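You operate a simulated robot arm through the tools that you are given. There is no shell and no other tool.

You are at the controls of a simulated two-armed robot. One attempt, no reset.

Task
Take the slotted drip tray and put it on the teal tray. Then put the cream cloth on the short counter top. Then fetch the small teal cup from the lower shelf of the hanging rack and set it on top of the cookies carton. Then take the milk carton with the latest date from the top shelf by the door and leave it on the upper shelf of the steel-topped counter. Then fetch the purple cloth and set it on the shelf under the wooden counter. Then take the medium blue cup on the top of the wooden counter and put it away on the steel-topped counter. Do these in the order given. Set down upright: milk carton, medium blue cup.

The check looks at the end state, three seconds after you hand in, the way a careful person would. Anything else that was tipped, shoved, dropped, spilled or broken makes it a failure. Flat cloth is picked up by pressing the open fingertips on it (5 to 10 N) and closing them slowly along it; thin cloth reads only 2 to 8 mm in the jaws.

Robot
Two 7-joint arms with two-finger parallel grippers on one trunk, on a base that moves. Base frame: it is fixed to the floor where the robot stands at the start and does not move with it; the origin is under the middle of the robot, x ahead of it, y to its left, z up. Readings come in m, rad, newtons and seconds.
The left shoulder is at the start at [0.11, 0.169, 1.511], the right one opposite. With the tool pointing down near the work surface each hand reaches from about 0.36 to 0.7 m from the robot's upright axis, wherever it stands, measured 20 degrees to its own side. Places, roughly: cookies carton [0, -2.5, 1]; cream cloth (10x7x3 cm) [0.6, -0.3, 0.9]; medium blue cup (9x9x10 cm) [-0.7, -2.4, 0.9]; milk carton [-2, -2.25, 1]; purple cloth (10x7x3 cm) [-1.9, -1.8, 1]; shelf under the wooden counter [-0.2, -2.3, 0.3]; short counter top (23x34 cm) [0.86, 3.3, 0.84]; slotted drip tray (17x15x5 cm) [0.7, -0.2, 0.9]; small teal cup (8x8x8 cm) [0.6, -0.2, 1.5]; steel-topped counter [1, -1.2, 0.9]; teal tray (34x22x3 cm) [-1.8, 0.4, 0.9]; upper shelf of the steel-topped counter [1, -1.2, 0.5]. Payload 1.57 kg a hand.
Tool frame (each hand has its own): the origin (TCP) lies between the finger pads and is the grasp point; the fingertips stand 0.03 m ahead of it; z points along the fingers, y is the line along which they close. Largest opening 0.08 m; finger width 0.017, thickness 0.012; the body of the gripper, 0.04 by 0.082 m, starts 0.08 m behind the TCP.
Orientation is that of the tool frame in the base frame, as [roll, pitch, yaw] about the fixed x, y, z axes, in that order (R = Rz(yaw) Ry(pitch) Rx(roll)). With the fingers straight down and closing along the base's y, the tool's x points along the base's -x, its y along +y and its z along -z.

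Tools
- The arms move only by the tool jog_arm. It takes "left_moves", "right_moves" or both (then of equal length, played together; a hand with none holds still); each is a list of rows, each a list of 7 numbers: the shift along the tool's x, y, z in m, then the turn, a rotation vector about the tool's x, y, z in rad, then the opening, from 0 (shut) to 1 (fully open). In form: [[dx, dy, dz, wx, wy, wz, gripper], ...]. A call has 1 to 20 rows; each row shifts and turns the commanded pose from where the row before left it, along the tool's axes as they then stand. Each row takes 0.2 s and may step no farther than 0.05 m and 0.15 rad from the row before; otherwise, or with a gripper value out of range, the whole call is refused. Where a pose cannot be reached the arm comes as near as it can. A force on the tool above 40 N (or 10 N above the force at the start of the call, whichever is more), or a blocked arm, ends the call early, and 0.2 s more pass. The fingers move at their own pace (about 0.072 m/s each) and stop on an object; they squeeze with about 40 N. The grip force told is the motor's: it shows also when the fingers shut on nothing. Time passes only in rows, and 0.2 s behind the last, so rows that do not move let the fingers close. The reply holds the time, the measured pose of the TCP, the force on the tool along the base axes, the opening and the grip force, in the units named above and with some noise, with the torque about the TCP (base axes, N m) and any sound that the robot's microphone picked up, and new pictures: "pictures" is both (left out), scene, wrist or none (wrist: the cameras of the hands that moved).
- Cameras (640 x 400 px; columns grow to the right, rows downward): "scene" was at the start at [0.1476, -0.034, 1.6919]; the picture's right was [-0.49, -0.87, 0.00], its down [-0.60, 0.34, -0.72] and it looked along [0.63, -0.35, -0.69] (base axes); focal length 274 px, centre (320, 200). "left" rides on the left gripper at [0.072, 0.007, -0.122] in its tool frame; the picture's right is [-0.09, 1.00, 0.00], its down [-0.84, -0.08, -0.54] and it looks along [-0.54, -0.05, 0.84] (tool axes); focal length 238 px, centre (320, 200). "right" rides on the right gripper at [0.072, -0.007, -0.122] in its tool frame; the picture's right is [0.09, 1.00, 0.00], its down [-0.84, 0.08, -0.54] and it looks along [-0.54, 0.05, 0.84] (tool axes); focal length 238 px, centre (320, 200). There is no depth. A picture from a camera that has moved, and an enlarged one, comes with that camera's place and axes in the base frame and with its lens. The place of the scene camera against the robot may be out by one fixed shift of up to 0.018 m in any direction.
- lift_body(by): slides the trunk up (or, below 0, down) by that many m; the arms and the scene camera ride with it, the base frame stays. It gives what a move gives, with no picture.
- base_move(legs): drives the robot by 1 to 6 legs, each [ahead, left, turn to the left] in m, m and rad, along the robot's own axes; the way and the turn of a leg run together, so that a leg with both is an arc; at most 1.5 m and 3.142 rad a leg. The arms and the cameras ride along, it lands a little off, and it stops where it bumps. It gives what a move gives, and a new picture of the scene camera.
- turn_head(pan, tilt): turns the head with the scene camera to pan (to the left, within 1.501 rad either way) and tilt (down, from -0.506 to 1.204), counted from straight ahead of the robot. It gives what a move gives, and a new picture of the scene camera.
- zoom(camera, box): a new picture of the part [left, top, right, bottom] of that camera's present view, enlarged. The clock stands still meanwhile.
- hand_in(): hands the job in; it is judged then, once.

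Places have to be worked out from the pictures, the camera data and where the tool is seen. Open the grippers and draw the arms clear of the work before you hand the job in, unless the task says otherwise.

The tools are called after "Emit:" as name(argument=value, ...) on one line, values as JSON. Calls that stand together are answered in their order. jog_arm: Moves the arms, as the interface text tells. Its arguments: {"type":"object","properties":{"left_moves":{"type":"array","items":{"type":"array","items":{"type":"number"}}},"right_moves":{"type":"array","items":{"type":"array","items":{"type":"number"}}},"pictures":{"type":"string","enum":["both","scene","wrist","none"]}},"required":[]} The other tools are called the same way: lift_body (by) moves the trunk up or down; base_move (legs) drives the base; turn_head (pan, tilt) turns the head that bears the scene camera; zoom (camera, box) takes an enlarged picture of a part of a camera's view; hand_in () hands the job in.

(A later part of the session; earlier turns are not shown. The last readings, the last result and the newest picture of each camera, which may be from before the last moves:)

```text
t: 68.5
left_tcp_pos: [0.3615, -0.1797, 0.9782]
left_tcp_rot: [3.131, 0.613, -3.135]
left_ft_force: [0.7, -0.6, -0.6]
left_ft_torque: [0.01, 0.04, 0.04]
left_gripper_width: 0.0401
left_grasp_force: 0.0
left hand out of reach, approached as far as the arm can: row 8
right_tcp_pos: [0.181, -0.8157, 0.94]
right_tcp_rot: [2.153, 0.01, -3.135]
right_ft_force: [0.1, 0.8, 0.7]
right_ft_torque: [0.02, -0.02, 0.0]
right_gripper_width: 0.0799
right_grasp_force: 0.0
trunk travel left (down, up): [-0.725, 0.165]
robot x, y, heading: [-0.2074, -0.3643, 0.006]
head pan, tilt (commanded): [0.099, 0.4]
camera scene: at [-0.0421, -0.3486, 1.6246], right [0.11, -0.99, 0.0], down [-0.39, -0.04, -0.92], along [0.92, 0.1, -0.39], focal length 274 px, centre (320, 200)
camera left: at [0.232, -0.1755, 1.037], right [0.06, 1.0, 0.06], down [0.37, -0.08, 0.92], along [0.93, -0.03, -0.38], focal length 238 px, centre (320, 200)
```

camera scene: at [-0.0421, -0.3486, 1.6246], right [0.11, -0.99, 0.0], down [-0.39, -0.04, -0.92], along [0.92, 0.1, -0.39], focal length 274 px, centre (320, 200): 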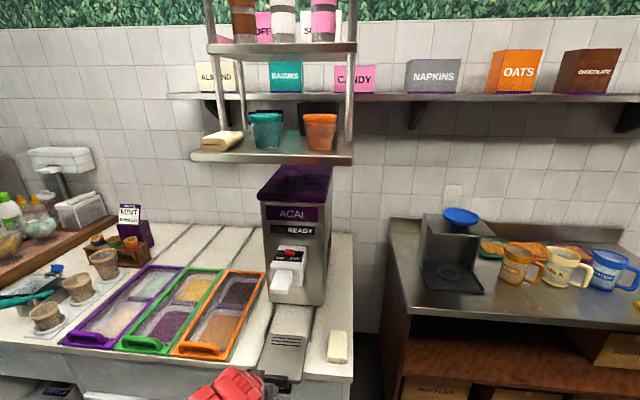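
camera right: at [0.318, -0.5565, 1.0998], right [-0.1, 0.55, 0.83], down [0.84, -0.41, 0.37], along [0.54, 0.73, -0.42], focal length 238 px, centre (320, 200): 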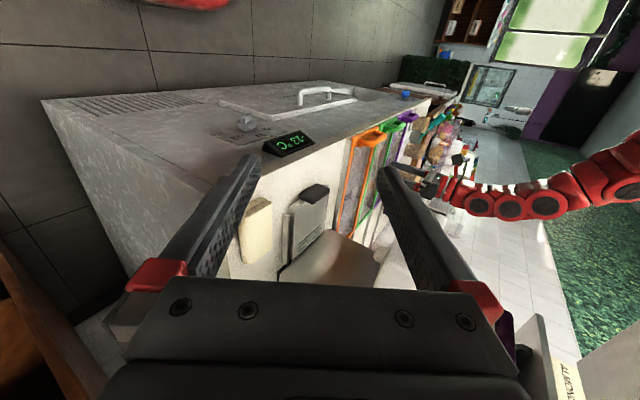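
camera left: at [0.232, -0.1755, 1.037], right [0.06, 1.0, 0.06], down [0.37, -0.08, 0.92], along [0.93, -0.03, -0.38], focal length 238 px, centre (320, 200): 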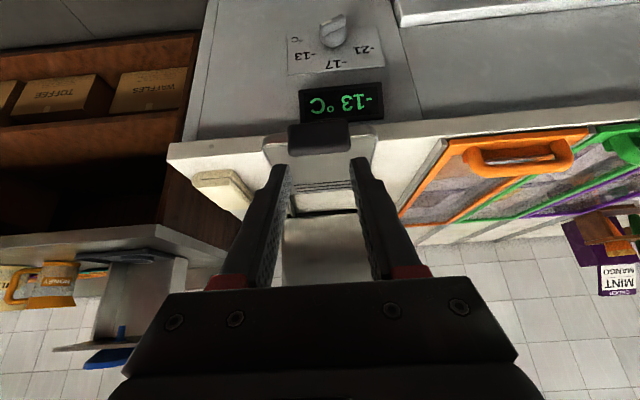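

The tray front now overhangs the edge. I'll rotate the left hand to point straight down with open fingers, and look.

Emit:
jog_arm(left_moves=[[0, 0, 0, 0, 0.145, 0, 1], [0, 0, 0, 0, 0.145, 0, 1], [0, 0, 0, 0, 0.145, 0, 1], [0, 0, 0, 0, 0.145, 0, 1], [0, 0, 0, 0, 0.033, 0, 1]], pictures="both")

```text
t: 69.8
left_tcp_pos: [0.3495, -0.1836, 0.9323]
left_tcp_rot: [3.141, 0.062, -3.129]
left_ft_force: [0.1, 0.6, 0.0]
left_ft_torque: [-0.02, -0.01, -0.02]
left_gripper_width: 0.0802
left_grasp_force: 0.1
left hand out of reach, approached as far as the arm can: row 3, 4, 5
right_tcp_pos: [0.1801, -0.8169, 0.9385]
right_tcp_rot: [2.154, 0.008, -3.134]
right_ft_force: [-0.2, -0.4, 0.1]
right_ft_torque: [-0.01, 0.0, -0.01]
right_gripper_width: 0.0799
right_grasp_force: 0.1
trunk travel left (down, up): [-0.725, 0.165]
robot x, y, heading: [-0.2071, -0.3645, 0.003]
head pan, tilt (commanded): [0.099, 0.4]
camera scene: at [-0.0414, -0.3492, 1.6245], right [0.11, -0.99, 0.0], down [-0.39, -0.04, -0.92], along [0.92, 0.1, -0.39], focal length 274 px, centre (320, 200)
camera left: at [0.2705, -0.1786, 1.0502], right [0.08, 1.0, 0.01], down [0.8, -0.07, 0.59], along [0.59, -0.04, -0.81], focal length 238 px, centre (320, 200)
```

scene: 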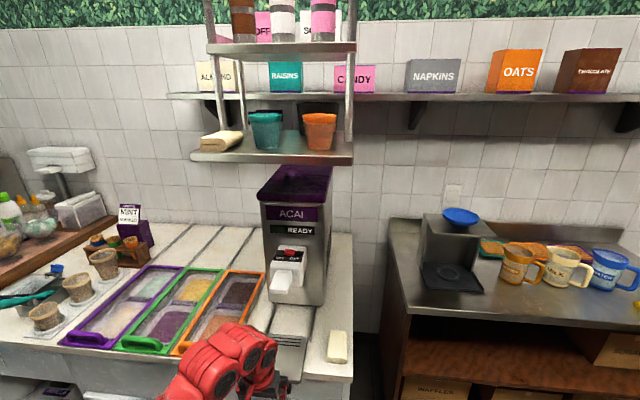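
left: 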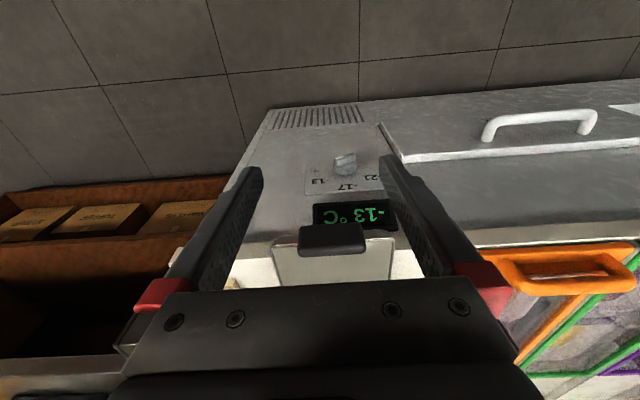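

The handle is now at about x 0.454, y −0.179, top z 0.889. I'll drive 8 cm closer so the hand is well within reach, then check alignment.

Emit:
base_move(legs=[[0.08, 0, 0]])

Emit:
zoom(camera="left", box=[200, 120, 440, 300])

```text
t: 70.8
left_tcp_pos: [0.4315, -0.1841, 0.9329]
left_tcp_rot: [-3.141, 0.061, -3.13]
left_ft_force: [0.1, -0.2, 0.2]
left_ft_torque: [-0.01, 0.0, 0.01]
left_gripper_width: 0.0798
left_grasp_force: 0.0
right_tcp_pos: [0.2623, -0.8162, 0.9384]
right_tcp_rot: [2.154, 0.009, -3.134]
right_ft_force: [1.1, -0.3, -0.7]
right_ft_torque: [0.02, 0.04, 0.02]
right_gripper_width: 0.0801
right_grasp_force: 0.0
trunk travel left (down, up): [-0.725, 0.165]
robot x, y, heading: [-0.1288, -0.3624, -0.002]
head pan, tilt (commanded): [0.099, 0.4]
camera scene: at [0.04, -0.3487, 1.6244], right [0.1, -0.99, 0.0], down [-0.39, -0.04, -0.92], along [0.92, 0.1, -0.39], focal length 274 px, centre (320, 200)
```

scene: 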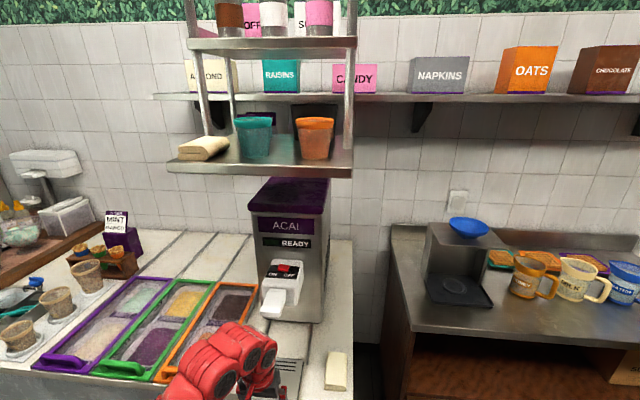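

```text
2.22 times, centred on (320, 210) of left
camera zoom: at [0.3518, -0.1785, 1.0501], right [0.08, 1.0, 0.01], down [0.8, -0.07, 0.59], along [0.59, -0.04, -0.8], focal length 530 px, centre (320, 178)
```

zoom: 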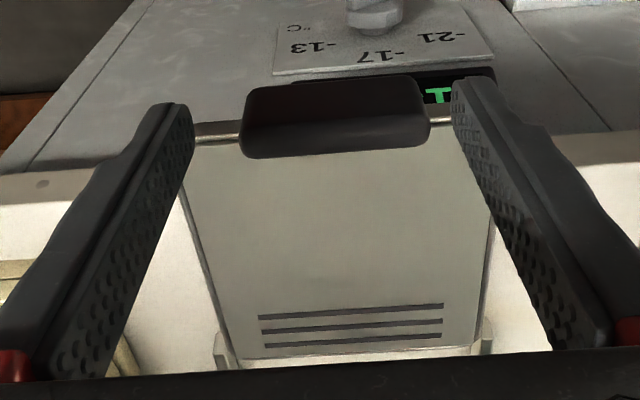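

The handle sits about 4 mm to the left of the gripper's midline and about 1.5 cm ahead. I'll correct and descend with open fingers straddling the handle.

Emit:
jog_arm(left_moves=[[-0.012, 0.004, 0.001, 0, 0, 0, 1], [0, 0, 0.022, 0, 0, 0, 1], [0, 0, 0.022, 0, 0, 0, 1], [0, 0, 0.022, 0, 0, 0, 1]], pictures="wrist")

```text
t: 71.8
left_tcp_pos: [0.447, -0.179, 0.8654]
left_tcp_rot: [-3.139, 0.062, -3.131]
left_ft_force: [0.2, 0.1, 1.2]
left_ft_torque: [-0.02, -0.02, -0.02]
left_gripper_width: 0.0799
left_grasp_force: 0.1
right_tcp_pos: [0.2617, -0.8158, 0.9379]
right_tcp_rot: [2.155, 0.009, -3.136]
right_ft_force: [-0.1, 0.2, 0.7]
right_ft_torque: [-0.03, 0.0, 0.0]
right_gripper_width: 0.0797
right_grasp_force: 0.0
trunk travel left (down, up): [-0.725, 0.165]
robot x, y, heading: [-0.1281, -0.3652, 0.003]
head pan, tilt (commanded): [0.099, 0.4]
camera left: at [0.367, -0.1737, 0.9837], right [0.08, 1.0, 0.01], down [0.8, -0.07, 0.59], along [0.59, -0.04, -0.81], focal length 238 px, centre (320, 200)
```

left: 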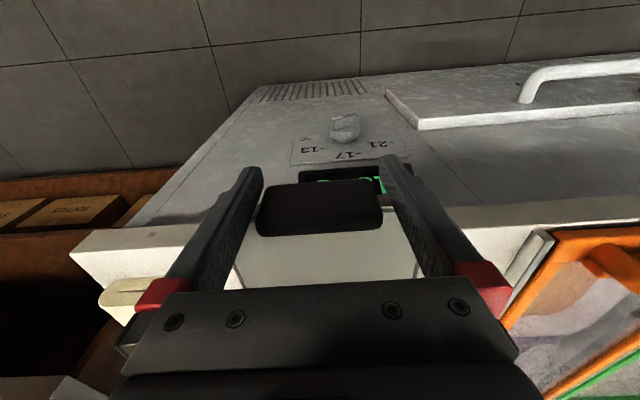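

The handle is centred between the fingers. I'll close on its ends.

Emit:
jog_arm(left_moves=[[0, 0, 0, 0, 0, 0, 0.88], [0, 0, 0, 0, 0, 0, 0.7], [0, 0, 0, 0, 0, 0, 0], [0, 0, 0, 0, 0, 0, 0]], pictures="wrist")

```text
t: 72.8
left_tcp_pos: [0.4476, -0.1787, 0.8675]
left_tcp_rot: [-3.141, 0.061, -3.13]
left_ft_force: [-1.2, -1.2, 0.0]
left_ft_torque: [0.02, -0.04, -0.03]
left_gripper_width: 0.0697
left_grasp_force: 40.1
right_tcp_pos: [0.2615, -0.8154, 0.9382]
right_tcp_rot: [2.155, 0.008, -3.134]
right_ft_force: [0.1, 0.6, 0.5]
right_ft_torque: [-0.01, 0.01, -0.03]
right_gripper_width: 0.0797
right_grasp_force: 0.0
trunk travel left (down, up): [-0.725, 0.165]
robot x, y, heading: [-0.1225, -0.3615, 0.006]
head pan, tilt (commanded): [0.099, 0.4]
camera left: at [0.3669, -0.1737, 0.984], right [0.08, 1.0, 0.01], down [0.8, -0.07, 0.59], along [0.59, -0.04, -0.8], focal length 238 px, centre (320, 200)
```

left: 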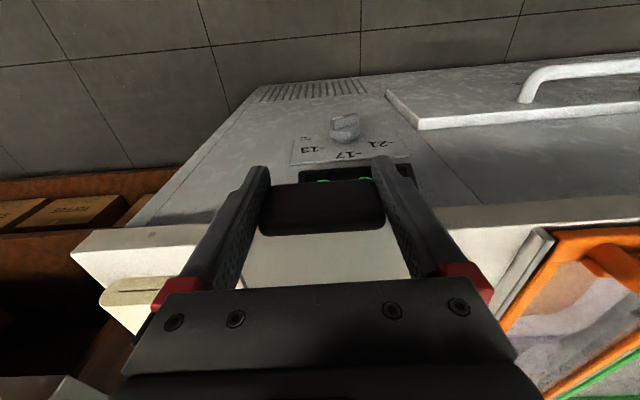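

Gripped at 69.7 mm with 40 N. I'll lift 1.5 cm and check weight, torque and whether the tray sags.

Emit:
jog_arm(left_moves=[[0, 0, -0.008, 0, 0, 0, 0], [0, 0, -0.008, 0, 0, 0, 0], [0, 0, 0, 0, 0, 0, 0]], pictures="both")

Emit:
zoom(camera="scene", box=[200, 260, 380, 400])

```text
t: 73.6
left_tcp_pos: [0.4459, -0.1789, 0.8821]
left_tcp_rot: [3.142, 0.062, -3.13]
left_ft_force: [0.1, -0.2, -3.2]
left_ft_torque: [-0.01, 0.26, -0.01]
left_gripper_width: 0.0697
left_grasp_force: 39.7
right_tcp_pos: [0.261, -0.8165, 0.9395]
right_tcp_rot: [2.153, 0.009, -3.135]
right_ft_force: [0.3, 0.4, 0.1]
right_ft_torque: [0.01, -0.01, -0.02]
right_gripper_width: 0.0799
right_grasp_force: 0.0
trunk travel left (down, up): [-0.725, 0.165]
robot x, y, heading: [-0.1277, -0.3648, 0.007]
head pan, tilt (commanded): [0.099, 0.4]
camera scene: at [0.0399, -0.3485, 1.6244], right [0.1, -0.99, 0.0], down [-0.39, -0.04, -0.92], along [0.92, 0.1, -0.39], focal length 274 px, centre (320, 200)
camera left: at [0.3659, -0.1734, 0.9996], right [0.08, 1.0, 0.01], down [0.8, -0.07, 0.59], along [0.59, -0.04, -0.81], focal length 238 px, centre (320, 200)
```

scene: 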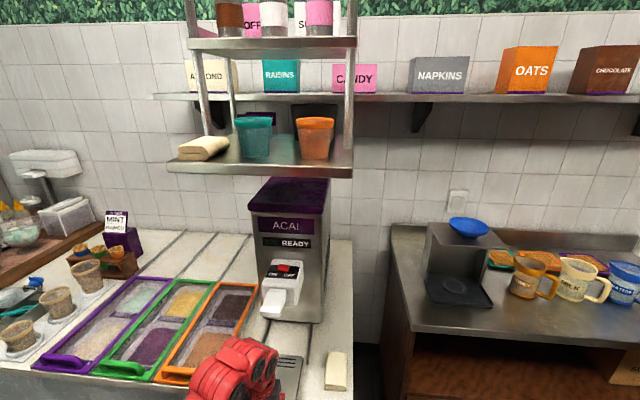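
left: 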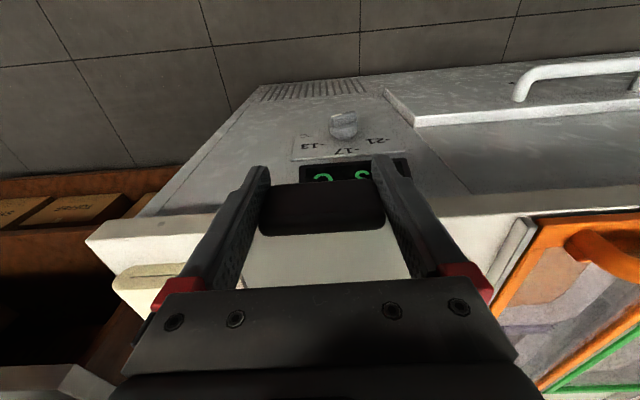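

```text
2.86 times, centred on (290, 330) of scene
camera zoom: at [0.0399, -0.3485, 1.6244], right [0.1, -0.99, 0.0], down [-0.39, -0.04, -0.92], along [0.92, 0.1, -0.39], focal length 784 px, centre (406, -171)
```

zoom: 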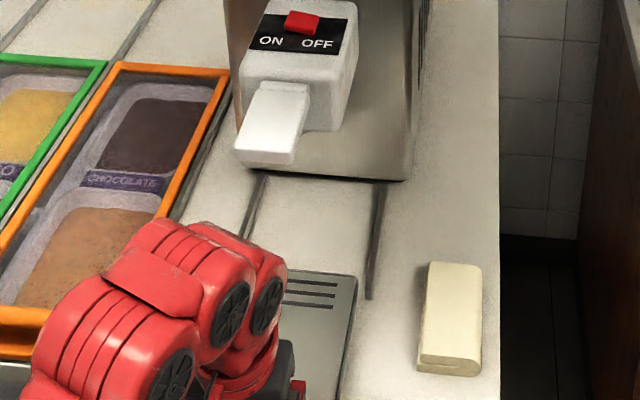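

It holds: 3.2 N weight and a steady 0.26 N·m torque with no sag. I'll lift another 8 cm and then back away from the counter.

Emit:
jog_arm(left_moves=[[0, 0, -0.02, 0, 0, 0, 0], [0, 0, -0.02, 0, 0, 0, 0], [0, 0, -0.02, 0, 0, 0, 0], [0, 0, -0.02, 0, 0, 0, 0]], pictures="none")

Emit:
base_move(legs=[[-0.45, 0, 0]])

Emit:
zoom(camera="left", box=[160, 80, 480, 320])

```text
t: 74.6
left_tcp_pos: [0.4451, -0.1786, 0.9364]
left_tcp_rot: [-3.137, 0.067, -3.131]
left_ft_force: [0.2, -0.1, -3.8]
left_ft_torque: [0.0, 0.23, -0.01]
left_gripper_width: 0.0696
left_grasp_force: 40.0
left hand out of reach, approached as far as the arm can: row 3, 4
right_tcp_pos: [0.2609, -0.8161, 0.9384]
right_tcp_rot: [2.155, 0.01, -3.135]
right_ft_force: [-1.6, -0.8, 0.4]
right_ft_torque: [-0.01, 0.02, 0.0]
right_gripper_width: 0.08
right_grasp_force: 0.1
trunk travel left (down, up): [-0.725, 0.165]
robot x, y, heading: [-0.1307, -0.3625, 0.006]
head pan, tilt (commanded): [0.099, 0.4]
```

```text
t: 77.3
left_tcp_pos: [-0.0048, -0.1835, 0.9362]
left_tcp_rot: [-3.141, 0.067, -3.136]
left_ft_force: [-0.7, -0.4, -3.2]
left_ft_torque: [0.01, 0.26, 0.0]
left_gripper_width: 0.0696
left_grasp_force: 40.0
right_tcp_pos: [-0.1899, -0.8186, 0.9379]
right_tcp_rot: [2.153, 0.008, -3.14]
right_ft_force: [0.3, 0.3, 0.7]
right_ft_torque: [-0.02, 0.03, 0.0]
right_gripper_width: 0.0802
right_grasp_force: 0.0
trunk travel left (down, up): [-0.725, 0.165]
robot x, y, heading: [-0.5792, -0.3667, 0.0]
head pan, tilt (commanded): [0.099, 0.4]
camera scene: at [-0.4096, -0.3507, 1.6244], right [0.1, -0.99, 0.0], down [-0.39, -0.04, -0.92], along [0.92, 0.09, -0.39], focal length 274 px, centre (320, 200)
```

scene: 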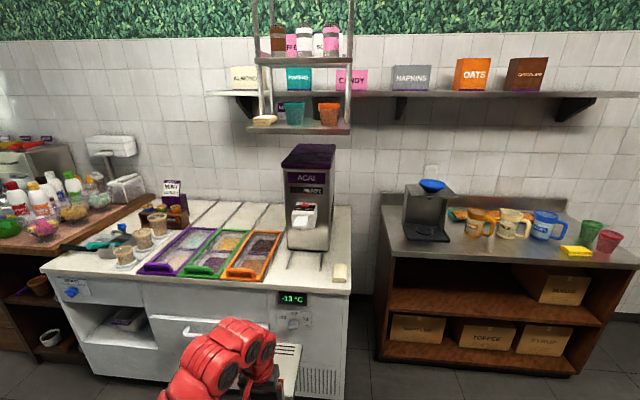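

```text
1.67 times, centred on (320, 200) of left
camera zoom: at [-0.0852, -0.1768, 1.0531], right [0.09, 1.0, 0.0], down [0.8, -0.07, 0.6], along [0.59, -0.05, -0.8], focal length 397 px, centre (320, 200)
```

zoom: 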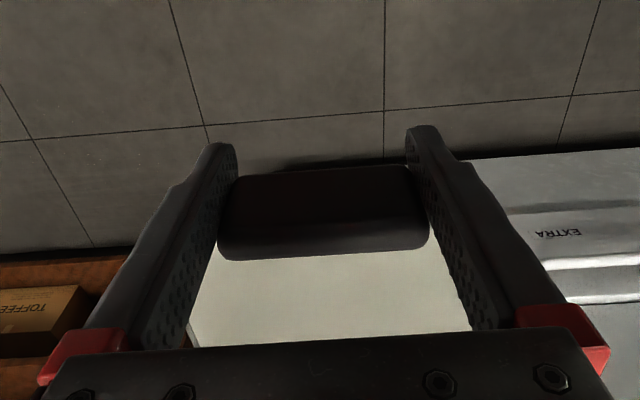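

The tray is secure in the hand. I'll turn the robot around to face west (toward the teal tray), keeping clear of the counters.

Emit:
base_move(legs=[[0.05, 0, 0], [0, 0, 1.57], [0, 0, 1.57]])

Emit:
turn_head(pan=-0.5, tilt=0.5)

```text
t: 86.0
left_tcp_pos: [-1.0945, -0.5706, 0.9366]
left_tcp_rot: [-3.14, 0.066, 0.041]
left_ft_force: [0.5, -0.3, -3.3]
left_ft_torque: [0.0, -0.25, 0.0]
left_gripper_width: 0.0697
left_grasp_force: 39.8
right_tcp_pos: [-0.9334, 0.0732, 0.939]
right_tcp_rot: [2.153, 0.009, 0.036]
right_ft_force: [-0.2, -0.1, -0.4]
right_ft_torque: [0.04, -0.01, 0.0]
right_gripper_width: 0.0799
right_grasp_force: 0.0
trunk travel left (down, up): [-0.725, 0.165]
robot x, y, heading: [-0.5315, -0.3665, -3.107]
head pan, tilt (commanded): [0.099, 0.4]
camera scene: at [-0.7047, -0.3754, 1.6244], right [-0.14, 0.99, 0.0], down [0.39, 0.05, -0.92], along [-0.91, -0.12, -0.39], focal length 274 px, centre (320, 200)
```

scene: 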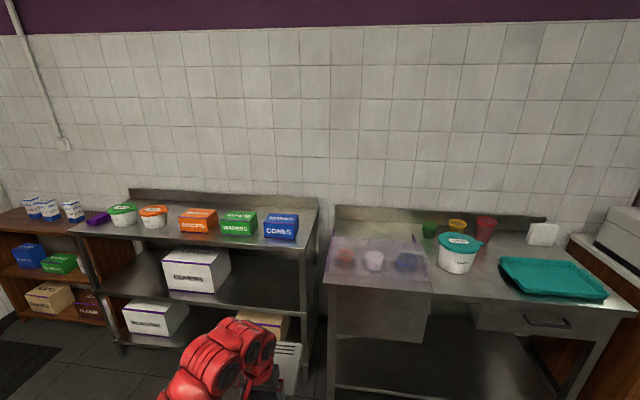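

```text
t: 87.0
left_tcp_pos: [-1.0953, -0.5706, 0.9361]
left_tcp_rot: [-3.14, 0.067, 0.04]
left_ft_force: [-0.3, 0.2, -3.5]
left_ft_torque: [0.03, -0.27, -0.01]
left_gripper_width: 0.0697
left_grasp_force: 39.9
right_tcp_pos: [-0.9326, 0.0724, 0.9387]
right_tcp_rot: [2.153, 0.011, 0.036]
right_ft_force: [0.3, 0.3, -0.3]
right_ft_torque: [0.02, 0.01, -0.02]
right_gripper_width: 0.0799
right_grasp_force: 0.1
trunk travel left (down, up): [-0.725, 0.165]
robot x, y, heading: [-0.5283, -0.3666, -3.106]
head pan, tilt (commanded): [-0.499, 0.499]
camera scene: at [-0.6944, -0.3223, 1.6153], right [0.45, 0.9, 0.0], down [0.43, -0.21, -0.88], along [-0.79, 0.39, -0.48], focal length 274 px, centre (320, 200)
```

scene: 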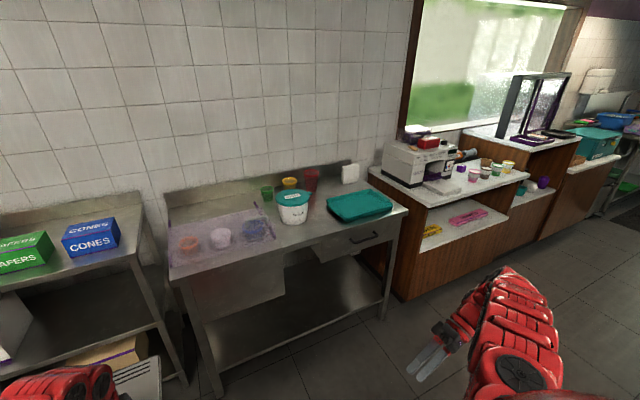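

The west side is now visible: teal tray on the steel table at right, milk cartons and purple cloth at the far left. I'll square up and strafe right to get in front of the teal tray.

Emit:
base_move(legs=[[0, 0, -0.035], [0.1, -0.94, 0]])

Emit:
turn_head(pan=0.1, tilt=0.6)

```text
t: 92.3
left_tcp_pos: [-1.2028, 0.3907, 0.9364]
left_tcp_rot: [-3.139, 0.065, 0.012]
left_ft_force: [0.7, 0.0, -2.8]
left_ft_torque: [-0.01, -0.28, 0.0]
left_gripper_width: 0.0698
left_grasp_force: 40.0
right_tcp_pos: [-1.0243, 1.0293, 0.9395]
right_tcp_rot: [2.153, 0.009, 0.008]
right_ft_force: [0.3, 0.4, 0.0]
right_ft_torque: [0.02, -0.01, 0.02]
right_gripper_width: 0.0798
right_grasp_force: 0.0
trunk travel left (down, up): [-0.725, 0.165]
robot x, y, heading: [-0.6358, 0.5798, -3.133]
head pan, tilt (commanded): [-0.499, 0.499]
camera scene: at [-0.7973, 0.6275, 1.6153], right [0.47, 0.88, 0.0], down [0.42, -0.23, -0.88], along [-0.77, 0.41, -0.48], focal length 274 px, centre (320, 200)
```

scene: 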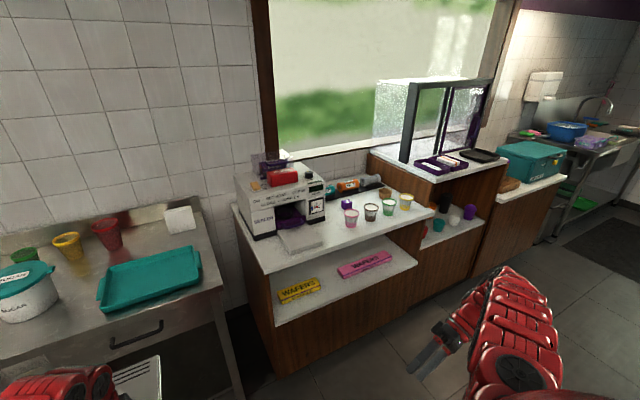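

```text
t: 93.3
left_tcp_pos: [-1.2056, 0.39, 0.937]
left_tcp_rot: [-3.139, 0.066, 0.014]
left_ft_force: [-1.0, -1.1, -3.2]
left_ft_torque: [-0.03, -0.31, 0.02]
left_gripper_width: 0.0697
left_grasp_force: 40.1
right_tcp_pos: [-1.0238, 1.0283, 0.9386]
right_tcp_rot: [2.152, 0.008, 0.008]
right_ft_force: [-0.5, -0.1, 0.3]
right_ft_torque: [-0.04, -0.02, -0.01]
right_gripper_width: 0.08
right_grasp_force: 0.1
trunk travel left (down, up): [-0.725, 0.165]
robot x, y, heading: [-0.6325, 0.5806, -3.135]
head pan, tilt (commanded): [0.099, 0.6]
camera scene: at [-0.805, 0.5751, 1.6062], right [-0.11, 0.99, 0.0], down [0.56, 0.06, -0.82], along [-0.82, -0.09, -0.57], focal length 274 px, centre (320, 200)
```

scene: 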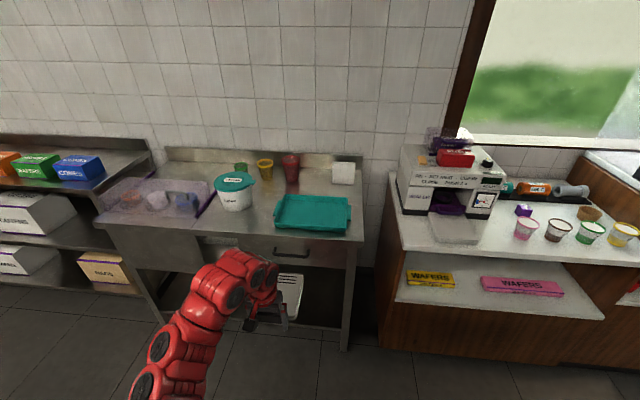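

Emit:
zoom(camera="scene", box=[220, 160, 380, 270])

Emit:
zoom(camera="scene", box=[220, 240, 340, 340])

```text
3.64 times, centred on (300, 215) of scene
camera zoom: at [-0.805, 0.5751, 1.6062], right [-0.11, 0.99, 0.0], down [0.56, 0.06, -0.82], along [-0.82, -0.09, -0.57], focal length 998 px, centre (393, 146)
```

zoom: 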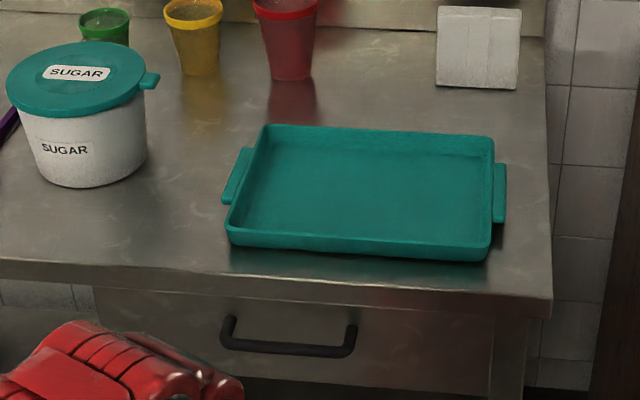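

```text
4.00 times, centred on (280, 290) of scene
camera zoom: at [-0.805, 0.5751, 1.6062], right [-0.11, 0.99, 0.0], down [0.56, 0.06, -0.82], along [-0.82, -0.09, -0.57], focal length 1098 px, centre (480, -160)
```

zoom: 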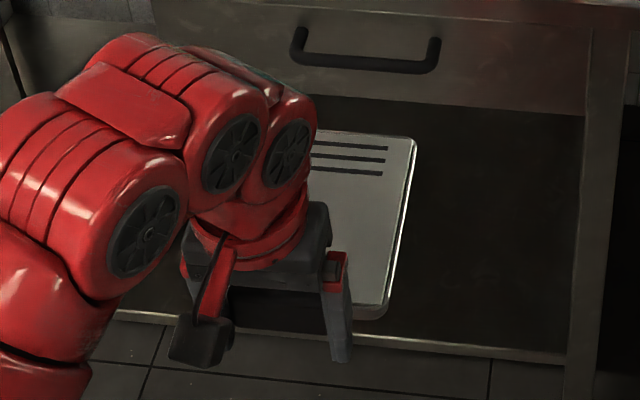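

The teal tray's rim spans about x −1.84 to −1.64 and y 0.30 to 0.59. I'll turn the drip tray 90° in the hand, so that its long side runs along the teal tray's long side, after raising the trunk 6 cm for clearance.

Emit:
lift_body(by=0.06)

Emit:
jog_arm(left_moves=[[0, 0, 0, 0, 0, 0.131, 0], [0, 0, 0, 0, 0, 0.131, 0], [0, 0, 0, 0, 0, 0.131, 0], [0, 0, 0, 0, 0, 0.131, 0], [0, 0, 0, 0, 0, 0.131, 0], [0, 0, 0, 0, 0, 0.131, 0], [0, 0, 0, 0, 0, 0.131, 0], [0, 0, 0, 0, 0, 0.131, 0], [0, 0, 0, 0, 0, 0.131, 0], [0, 0, 0, 0, 0, 0.131, 0], [0, 0, 0, 0, 0, 0.131, 0], [0, 0, 0, 0, 0, 0.131, 0]], pictures="both")

```text
t: 94.3
left_tcp_pos: [-1.2044, 0.3913, 0.9965]
left_tcp_rot: [-3.139, 0.066, 0.012]
left_ft_force: [0.8, 0.2, -2.9]
left_ft_torque: [0.0, -0.27, 0.0]
left_gripper_width: 0.0698
left_grasp_force: 38.9
right_tcp_pos: [-1.0248, 1.0292, 0.9984]
right_tcp_rot: [2.155, 0.01, 0.008]
right_ft_force: [-1.0, 0.5, 0.3]
right_ft_torque: [0.01, -0.01, 0.02]
right_gripper_width: 0.08
right_grasp_force: 0.1
trunk travel left (down, up): [-0.785, 0.105]
robot x, y, heading: [-0.6328, 0.5784, -3.139]
head pan, tilt (commanded): [0.099, 0.6]
```

```text
t: 96.9
left_tcp_pos: [-1.2035, 0.3911, 0.9957]
left_tcp_rot: [3.076, 0.001, -1.561]
left_ft_force: [0.1, -0.7, -3.1]
left_ft_torque: [-0.24, 0.03, 0.0]
left_gripper_width: 0.0694
left_grasp_force: 40.0
right_tcp_pos: [-1.0246, 1.0273, 0.9988]
right_tcp_rot: [2.154, 0.008, 0.009]
right_ft_force: [0.2, -0.3, -0.8]
right_ft_torque: [-0.01, -0.02, -0.02]
right_gripper_width: 0.08
right_grasp_force: 0.1
trunk travel left (down, up): [-0.785, 0.105]
robot x, y, heading: [-0.6331, 0.5764, -3.133]
head pan, tilt (commanded): [0.099, 0.6]
camera scene: at [-0.8049, 0.5751, 1.6662], right [-0.11, 0.99, 0.0], down [0.56, 0.06, -0.82], along [-0.82, -0.09, -0.57], focal length 274 px, centre (320, 200)
camera left: at [-1.2028, 0.318, 1.1181], right [-0.99, 0.08, 0.07], down [0.11, 0.84, 0.54], along [-0.01, 0.54, -0.84], focal length 238 px, centre (320, 200)
```

scene: 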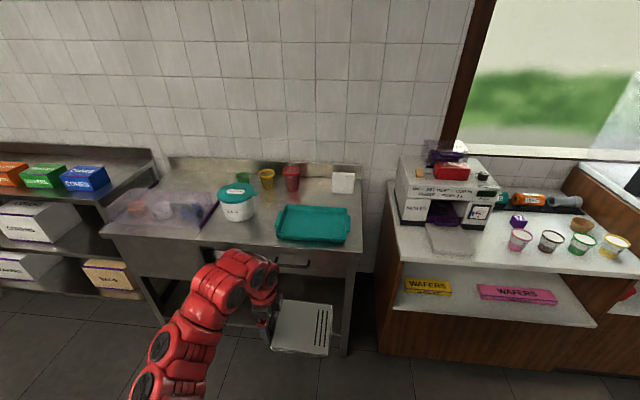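
left: 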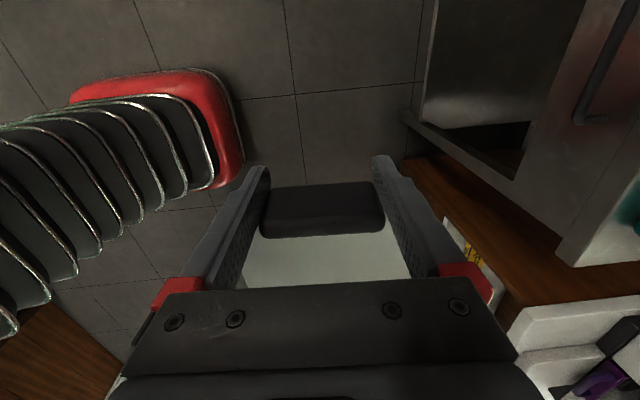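

The drip tray now points north, level. I'll extend the arm 7 cm forward and drive toward the table, stopping above the teal tray.

Emit:
jog_arm(left_moves=[[0, 0.035, 0, 0, 0, 0, 0], [0, 0.035, 0, 0, 0, 0, 0]], pictures="none")

Emit:
base_move(legs=[[0.4, 0.02, 0]])

Emit:
turn_head(pan=0.1, tilt=0.8)

```text
t: 97.5
left_tcp_pos: [-1.2723, 0.3894, 1.0007]
left_tcp_rot: [3.076, 0.001, -1.563]
left_ft_force: [0.2, -0.3, -3.2]
left_ft_torque: [-0.27, -0.01, -0.02]
left_gripper_width: 0.0696
left_grasp_force: 40.2
right_tcp_pos: [-1.024, 1.0283, 0.9979]
right_tcp_rot: [2.153, 0.009, 0.009]
right_ft_force: [-0.3, -0.6, 0.3]
right_ft_torque: [0.02, -0.02, 0.04]
right_gripper_width: 0.08
right_grasp_force: 0.0
trunk travel left (down, up): [-0.785, 0.105]
robot x, y, heading: [-0.6337, 0.5786, -3.135]
head pan, tilt (commanded): [0.099, 0.6]
```

```text
t: 100.0
left_tcp_pos: [-1.6641, 0.36, 1.0007]
left_tcp_rot: [3.075, 0.002, -1.553]
left_ft_force: [0.3, 0.3, -2.7]
left_ft_torque: [-0.26, 0.0, 0.0]
left_gripper_width: 0.0695
left_grasp_force: 39.9
right_tcp_pos: [-1.4204, 1.0011, 0.9987]
right_tcp_rot: [2.155, 0.008, 0.019]
right_ft_force: [-0.4, 1.0, -0.2]
right_ft_torque: [0.0, 0.06, 0.02]
right_gripper_width: 0.08
right_grasp_force: 0.0
trunk travel left (down, up): [-0.785, 0.105]
robot x, y, heading: [-1.0252, 0.5535, -3.129]
head pan, tilt (commanded): [0.099, 0.6]
camera scene: at [-1.1973, 0.5496, 1.6662], right [-0.11, 0.99, 0.0], down [0.56, 0.06, -0.82], along [-0.82, -0.09, -0.57], focal length 274 px, centre (320, 200)
```

scene: 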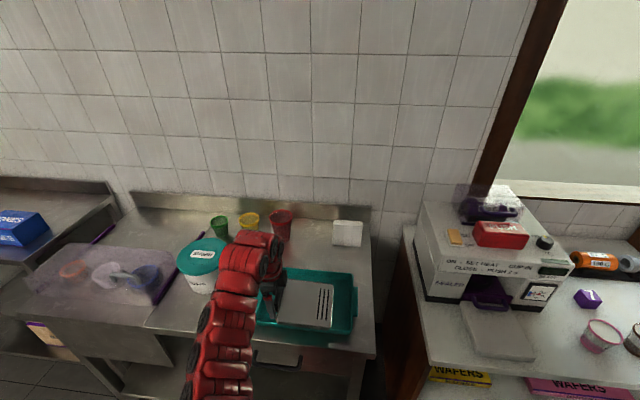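

```text
t: 100.7
left_tcp_pos: [-1.6631, 0.36, 1.0004]
left_tcp_rot: [3.076, 0.002, -1.554]
left_ft_force: [-0.2, 0.1, -3.7]
left_ft_torque: [-0.26, -0.02, -0.01]
left_gripper_width: 0.0695
left_grasp_force: 40.4
right_tcp_pos: [-1.4204, 1.0015, 0.9976]
right_tcp_rot: [2.153, 0.009, 0.017]
right_ft_force: [-1.2, -0.3, 0.3]
right_ft_torque: [0.03, 0.02, 0.0]
right_gripper_width: 0.0801
right_grasp_force: 0.1
trunk travel left (down, up): [-0.785, 0.105]
robot x, y, heading: [-1.0229, 0.5546, -3.126]
head pan, tilt (commanded): [0.099, 0.799]
camera scene: at [-1.1907, 0.5504, 1.6493], right [-0.11, 0.99, 0.0], down [0.71, 0.08, -0.7], along [-0.69, -0.08, -0.72], focal length 274 px, centre (320, 200)
```

scene: 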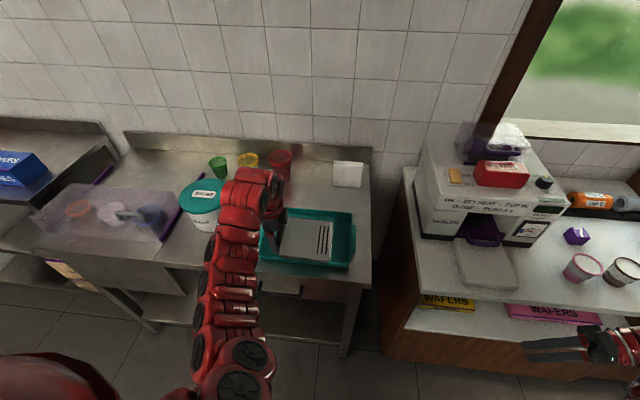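

The drip tray hovers over the teal tray's near side. I'll zoom in to measure how far it still has to go.

Emit:
zoom(camera="scene", box=[200, 160, 400, 300])

Emit:
zoom(camera="left", box=[0, 0, 640, 400])

```text
2.86 times, centred on (300, 230) of scene
camera zoom: at [-1.1907, 0.5504, 1.6493], right [-0.11, 0.99, 0.0], down [0.71, 0.08, -0.7], along [-0.69, -0.08, -0.72], focal length 784 px, centre (377, 114)
```

zoom: 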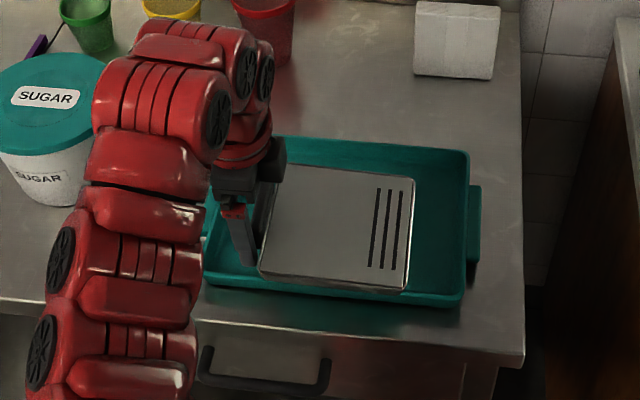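

```text
1.00 times, centred on (320, 200) of left (not enlarged: the box is as wide or as high as the picture)
camera zoom: at [-1.6616, 0.2872, 1.1223], right [-1.0, 0.07, 0.07], down [0.1, 0.84, 0.54], along [-0.02, 0.54, -0.84], focal length 238 px, centre (320, 200)
```

zoom: 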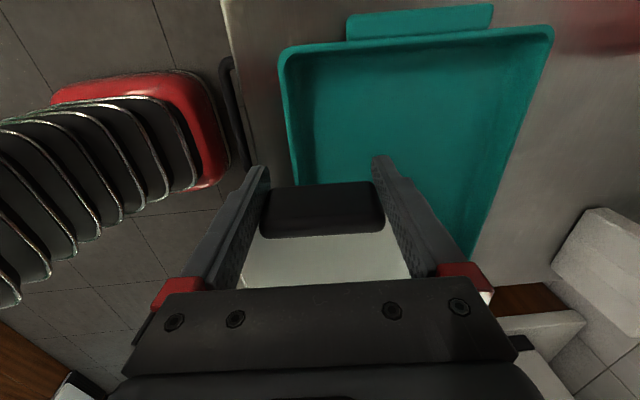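

The wrist view gives the rim at x −1.65 to −1.87 and its south edge at y ≈ 0.29, so the centre is about (−1.757, 0.44). The hand needs about 9 cm more forward: 7 cm by base, the rest by arm.

Emit:
base_move(legs=[[0.07, 0, 0]])

Emit:
jog_arm(left_moves=[[0, 0.022, 0, 0, 0, 0, 0]], pictures="both")

Emit:
zoom(camera="scene", box=[200, 160, 400, 300])

```text
t: 101.8
left_tcp_pos: [-1.7348, 0.3576, 1.0003]
left_tcp_rot: [3.076, 0.002, -1.552]
left_ft_force: [-0.1, -0.8, -4.2]
left_ft_torque: [-0.23, 0.0, 0.04]
left_gripper_width: 0.0699
left_grasp_force: 39.8
right_tcp_pos: [-1.4913, 1.002, 0.9985]
right_tcp_rot: [2.156, 0.008, 0.018]
right_ft_force: [0.1, 0.1, 0.5]
right_ft_torque: [0.0, 0.0, -0.03]
right_gripper_width: 0.0796
right_grasp_force: 0.0
trunk travel left (down, up): [-0.785, 0.105]
robot x, y, heading: [-1.1004, 0.5479, -3.126]
head pan, tilt (commanded): [0.099, 0.799]
camera scene: at [-1.261, 0.5491, 1.6494], right [-0.12, 0.99, 0.0], down [0.71, 0.08, -0.7], along [-0.69, -0.08, -0.72], focal length 274 px, centre (320, 200)
```

scene: 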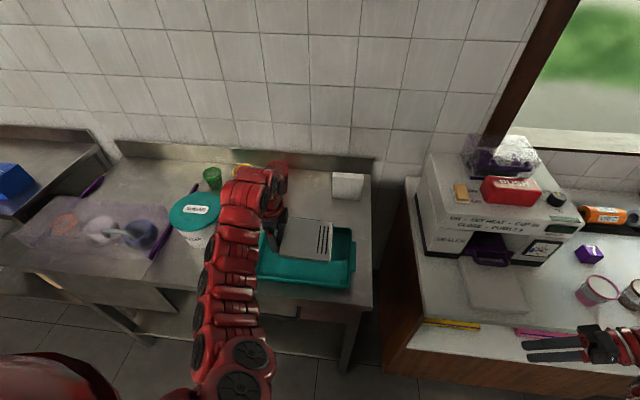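

```text
t: 102.2
left_tcp_pos: [-1.757, 0.3578, 1.0013]
left_tcp_rot: [3.073, 0.001, -1.554]
left_ft_force: [-0.1, -0.5, -3.4]
left_ft_torque: [-0.27, 0.01, 0.0]
left_gripper_width: 0.0696
left_grasp_force: 39.5
right_tcp_pos: [-1.4914, 1.0007, 0.9988]
right_tcp_rot: [2.152, 0.008, 0.015]
right_ft_force: [0.2, 0.3, 0.2]
right_ft_torque: [0.02, 0.01, 0.0]
right_gripper_width: 0.0801
right_grasp_force: 0.1
trunk travel left (down, up): [-0.785, 0.105]
robot x, y, heading: [-1.096, 0.5558, -3.123]
head pan, tilt (commanded): [0.099, 0.799]
camera scene: at [-1.2601, 0.5501, 1.6495], right [-0.12, 0.99, 0.0], down [0.71, 0.08, -0.7], along [-0.69, -0.08, -0.72], focal length 274 px, centre (320, 200)
camera left: at [-1.7551, 0.2855, 1.1241], right [-0.99, 0.07, 0.07], down [0.1, 0.84, 0.54], along [-0.02, 0.54, -0.84], focal length 238 px, centre (320, 200)
```

scene: 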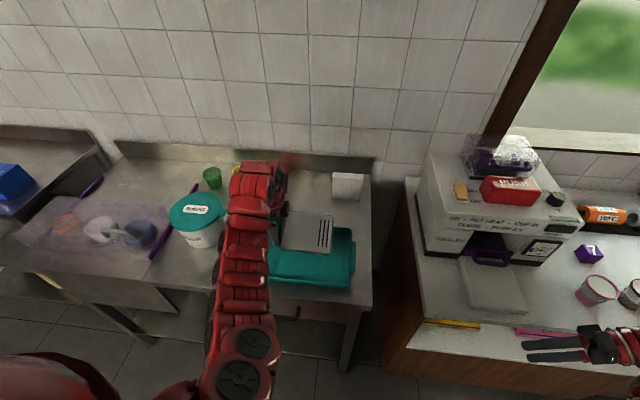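
left: 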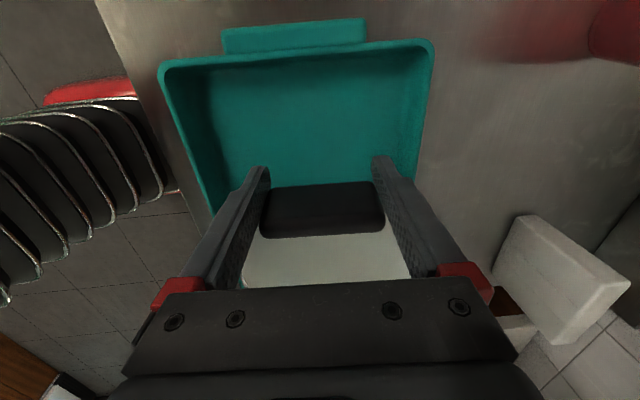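

```text
2.86 times, centred on (300, 230) of scene
camera zoom: at [-1.2601, 0.5501, 1.6495], right [-0.12, 0.99, 0.0], down [0.71, 0.08, -0.7], along [-0.69, -0.08, -0.72], focal length 784 px, centre (377, 114)
```

zoom: 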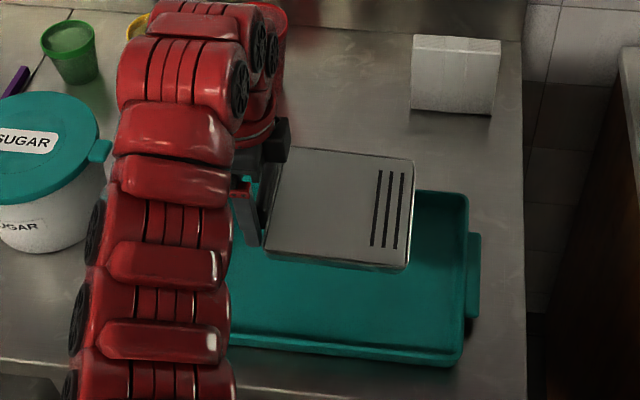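

The tray is centred over the teal tray. I'll lower it in steps, watching the force.

Emit:
jog_arm(left_moves=[[0, -0.002, 0.02, 0, 0, 0, 0], [0, -0.002, 0.02, 0, 0, 0, 0], [0, -0.002, 0.02, 0, 0, 0, 0], [0, -0.002, 0.015, 0, 0, 0, 0], [0, 0, 0.008, 0, 0, 0, 0]], pictures="both")

Emit:
zoom(camera="scene", box=[200, 160, 400, 300])

```text
t: 103.4
left_tcp_pos: [-1.7563, 0.3587, 0.9173]
left_tcp_rot: [3.074, 0.001, -1.552]
left_ft_force: [-0.2, 0.4, -2.5]
left_ft_torque: [-0.25, -0.02, 0.03]
left_gripper_width: 0.0695
left_grasp_force: 40.2
right_tcp_pos: [-1.4924, 0.9992, 0.9993]
right_tcp_rot: [2.153, 0.009, 0.018]
right_ft_force: [-0.3, -0.3, 1.2]
right_ft_torque: [0.0, 0.01, -0.01]
right_gripper_width: 0.0799
right_grasp_force: 0.1
trunk travel left (down, up): [-0.785, 0.105]
robot x, y, heading: [-1.0975, 0.5514, -3.128]
head pan, tilt (commanded): [0.099, 0.799]
camera scene: at [-1.2619, 0.5493, 1.6493], right [-0.12, 0.99, 0.0], down [0.71, 0.08, -0.7], along [-0.69, -0.08, -0.72], focal length 274 px, centre (320, 200)
camera left: at [-1.7539, 0.2852, 1.0404], right [-1.0, 0.07, 0.07], down [0.1, 0.84, 0.54], along [-0.02, 0.54, -0.84], focal length 238 px, centre (320, 200)
```

scene: 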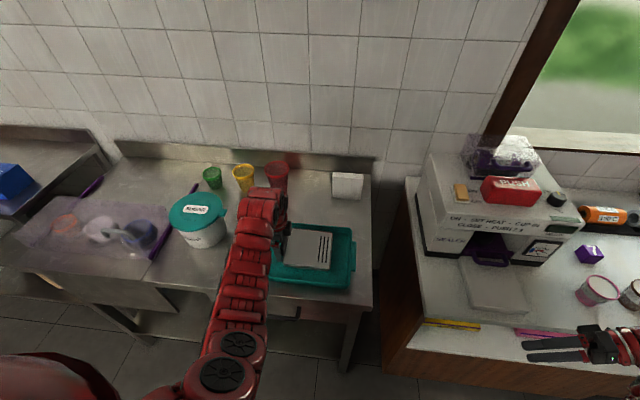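
left: 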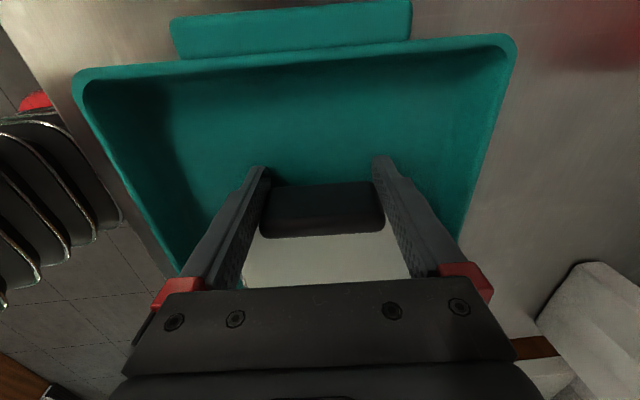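

```text
2.86 times, centred on (300, 230) of scene
camera zoom: at [-1.2619, 0.5493, 1.6493], right [-0.12, 0.99, 0.0], down [0.71, 0.08, -0.7], along [-0.69, -0.08, -0.72], focal length 784 px, centre (377, 114)
```

zoom: 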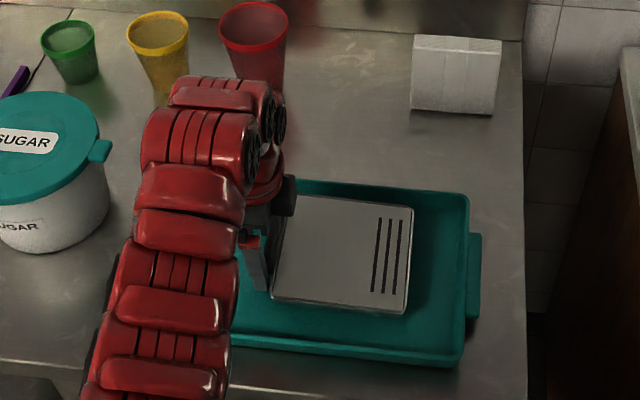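

Tray bottom is at about z 0.89, just below the rim. I'll continue down slowly in 4 mm steps until contact shows.

Emit:
jog_arm(left_moves=[[0, 0, 0.004, 0, 0, 0, 0], [0, 0, 0.004, 0, 0, 0, 0], [0, 0, 0, 0, 0, 0, 0]], pictures="none")

Emit:
jog_arm(left_moves=[[0, 0, 0.003, 0, 0, 0, 0], [0, 0, 0.003, 0, 0, 0, 0], [0, 0, 0, 0, 0, 0, 0]], pictures="none")

```text
t: 104.0
left_tcp_pos: [-1.758, 0.3561, 0.9173]
left_tcp_rot: [3.06, 0.003, -1.553]
left_ft_force: [10.0, 1.1, 25.7]
left_ft_torque: [-0.21, -1.59, 0.04]
left_gripper_width: 0.0697
left_grasp_force: 40.1
right_tcp_pos: [-1.4897, 1.0003, 0.9993]
right_tcp_rot: [2.153, 0.009, 0.018]
right_ft_force: [0.0, 0.5, 0.4]
right_ft_torque: [-0.01, -0.04, -0.01]
right_gripper_width: 0.08
right_grasp_force: 0.1
trunk travel left (down, up): [-0.785, 0.105]
robot x, y, heading: [-1.1001, 0.5539, -3.126]
head pan, tilt (commanded): [0.099, 0.799]
stopped in row 3 (left hand): the force on the tool passed its limit at 42 N (the readings are from after the stop); the commanded pose is now the measured one
```

```text
t: 104.4
left_tcp_pos: [-1.7604, 0.3573, 0.9195]
left_tcp_rot: [3.054, 0.002, -1.549]
left_ft_force: [10.7, -0.9, 28.4]
left_ft_torque: [0.12, -1.79, -0.15]
left_gripper_width: 0.0699
left_grasp_force: 39.9
right_tcp_pos: [-1.4911, 0.9994, 1.0005]
right_tcp_rot: [2.151, 0.011, 0.016]
right_ft_force: [0.9, -0.9, 0.0]
right_ft_torque: [0.0, 0.01, 0.01]
right_gripper_width: 0.0797
right_grasp_force: 0.0
trunk travel left (down, up): [-0.785, 0.105]
robot x, y, heading: [-1.0933, 0.5545, -3.12]
head pan, tilt (commanded): [0.099, 0.799]
stopped in row 2 (left hand): the force on the tool passed its limit at 44 N (the readings are from after the stop); the commanded pose is now the measured one
```

The east fingertip reached the teal tray's floor at about z 0.885 (fingertips stand slightly below the drip tray's bottom). I'll relieve the load by a few mm and open the fingers, letting the tray settle the last few millimetres.

Emit:
jog_arm(left_moves=[[0, 0, -0.003, 0, 0, 0, 0], [0, 0, 0, 0, 0, 0, 0]], pictures="none")

```text
t: 105.0
left_tcp_pos: [-1.7611, 0.3575, 0.9187]
left_tcp_rot: [3.056, 0.003, -1.552]
left_ft_force: [0.5, 0.3, 11.7]
left_ft_torque: [-0.25, -0.67, 0.02]
left_gripper_width: 0.0693
left_grasp_force: 40.1
right_tcp_pos: [-1.4918, 0.9999, 0.9991]
right_tcp_rot: [2.153, 0.007, 0.016]
right_ft_force: [1.0, -0.8, 0.5]
right_ft_torque: [0.01, -0.02, 0.04]
right_gripper_width: 0.0799
right_grasp_force: 0.0
trunk travel left (down, up): [-0.785, 0.105]
robot x, y, heading: [-1.101, 0.5518, -3.127]
head pan, tilt (commanded): [0.099, 0.799]
```

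Still 12 N upward; one more millimetre or two up, then open.

Emit:
jog_arm(left_moves=[[0, 0, -0.002, 0, 0, 0, 0], [0, 0, 0, 0, 0, 0, 0.9], [0, 0, 0, 0, 0, 0, 1.0], [0, 0, 0, 0, 0, 0, 1.0]], pictures="both")

Emit:
zoom(camera="scene", box=[200, 160, 400, 300])

```text
t: 106.0
left_tcp_pos: [-1.7602, 0.3563, 0.9195]
left_tcp_rot: [3.059, 0.002, -1.553]
left_ft_force: [0.3, -0.3, 0.4]
left_ft_torque: [0.0, -0.01, -0.02]
left_gripper_width: 0.08
left_grasp_force: 0.1
right_tcp_pos: [-1.4918, 0.9996, 0.999]
right_tcp_rot: [2.155, 0.011, 0.017]
right_ft_force: [0.3, -0.4, -0.1]
right_ft_torque: [0.03, -0.03, -0.01]
right_gripper_width: 0.0801
right_grasp_force: 0.1
trunk travel left (down, up): [-0.785, 0.105]
robot x, y, heading: [-1.0966, 0.5546, -3.127]
head pan, tilt (commanded): [0.099, 0.799]
camera scene: at [-1.2613, 0.5492, 1.6493], right [-0.12, 0.99, 0.0], down [0.71, 0.08, -0.7], along [-0.69, -0.08, -0.72], focal length 274 px, centre (320, 200)
camera left: at [-1.7558, 0.2846, 1.0415], right [-0.99, 0.07, 0.08], down [0.11, 0.84, 0.54], along [-0.03, 0.54, -0.84], focal length 238 px, centre (320, 200)
```

scene: 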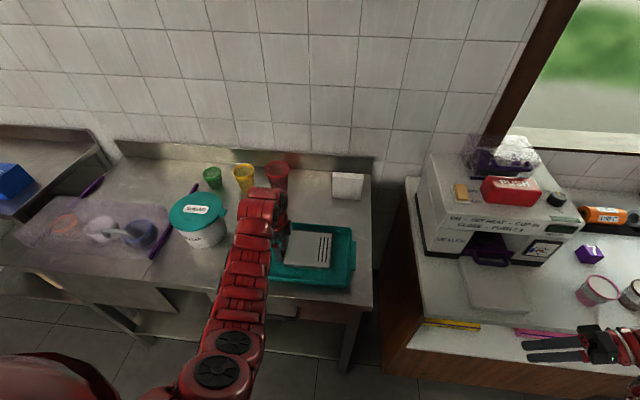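
left: 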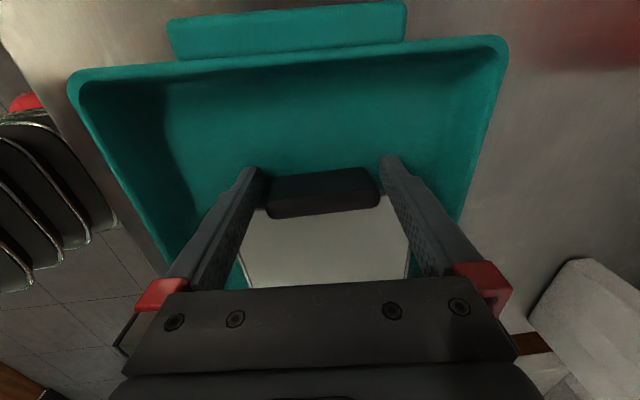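

```text
2.86 times, centred on (300, 230) of scene
camera zoom: at [-1.2613, 0.5492, 1.6493], right [-0.12, 0.99, 0.0], down [0.71, 0.08, -0.7], along [-0.69, -0.08, -0.72], focal length 784 px, centre (377, 114)
```

zoom: 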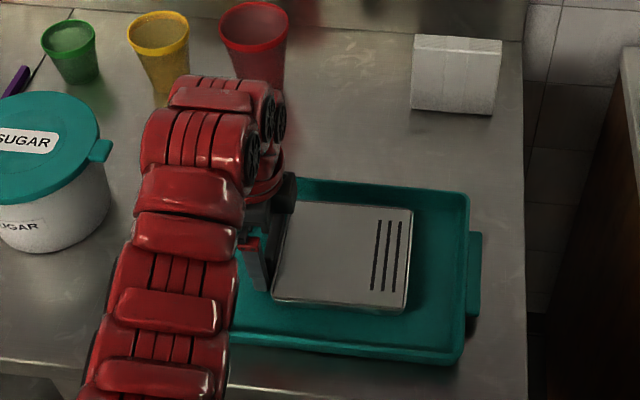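

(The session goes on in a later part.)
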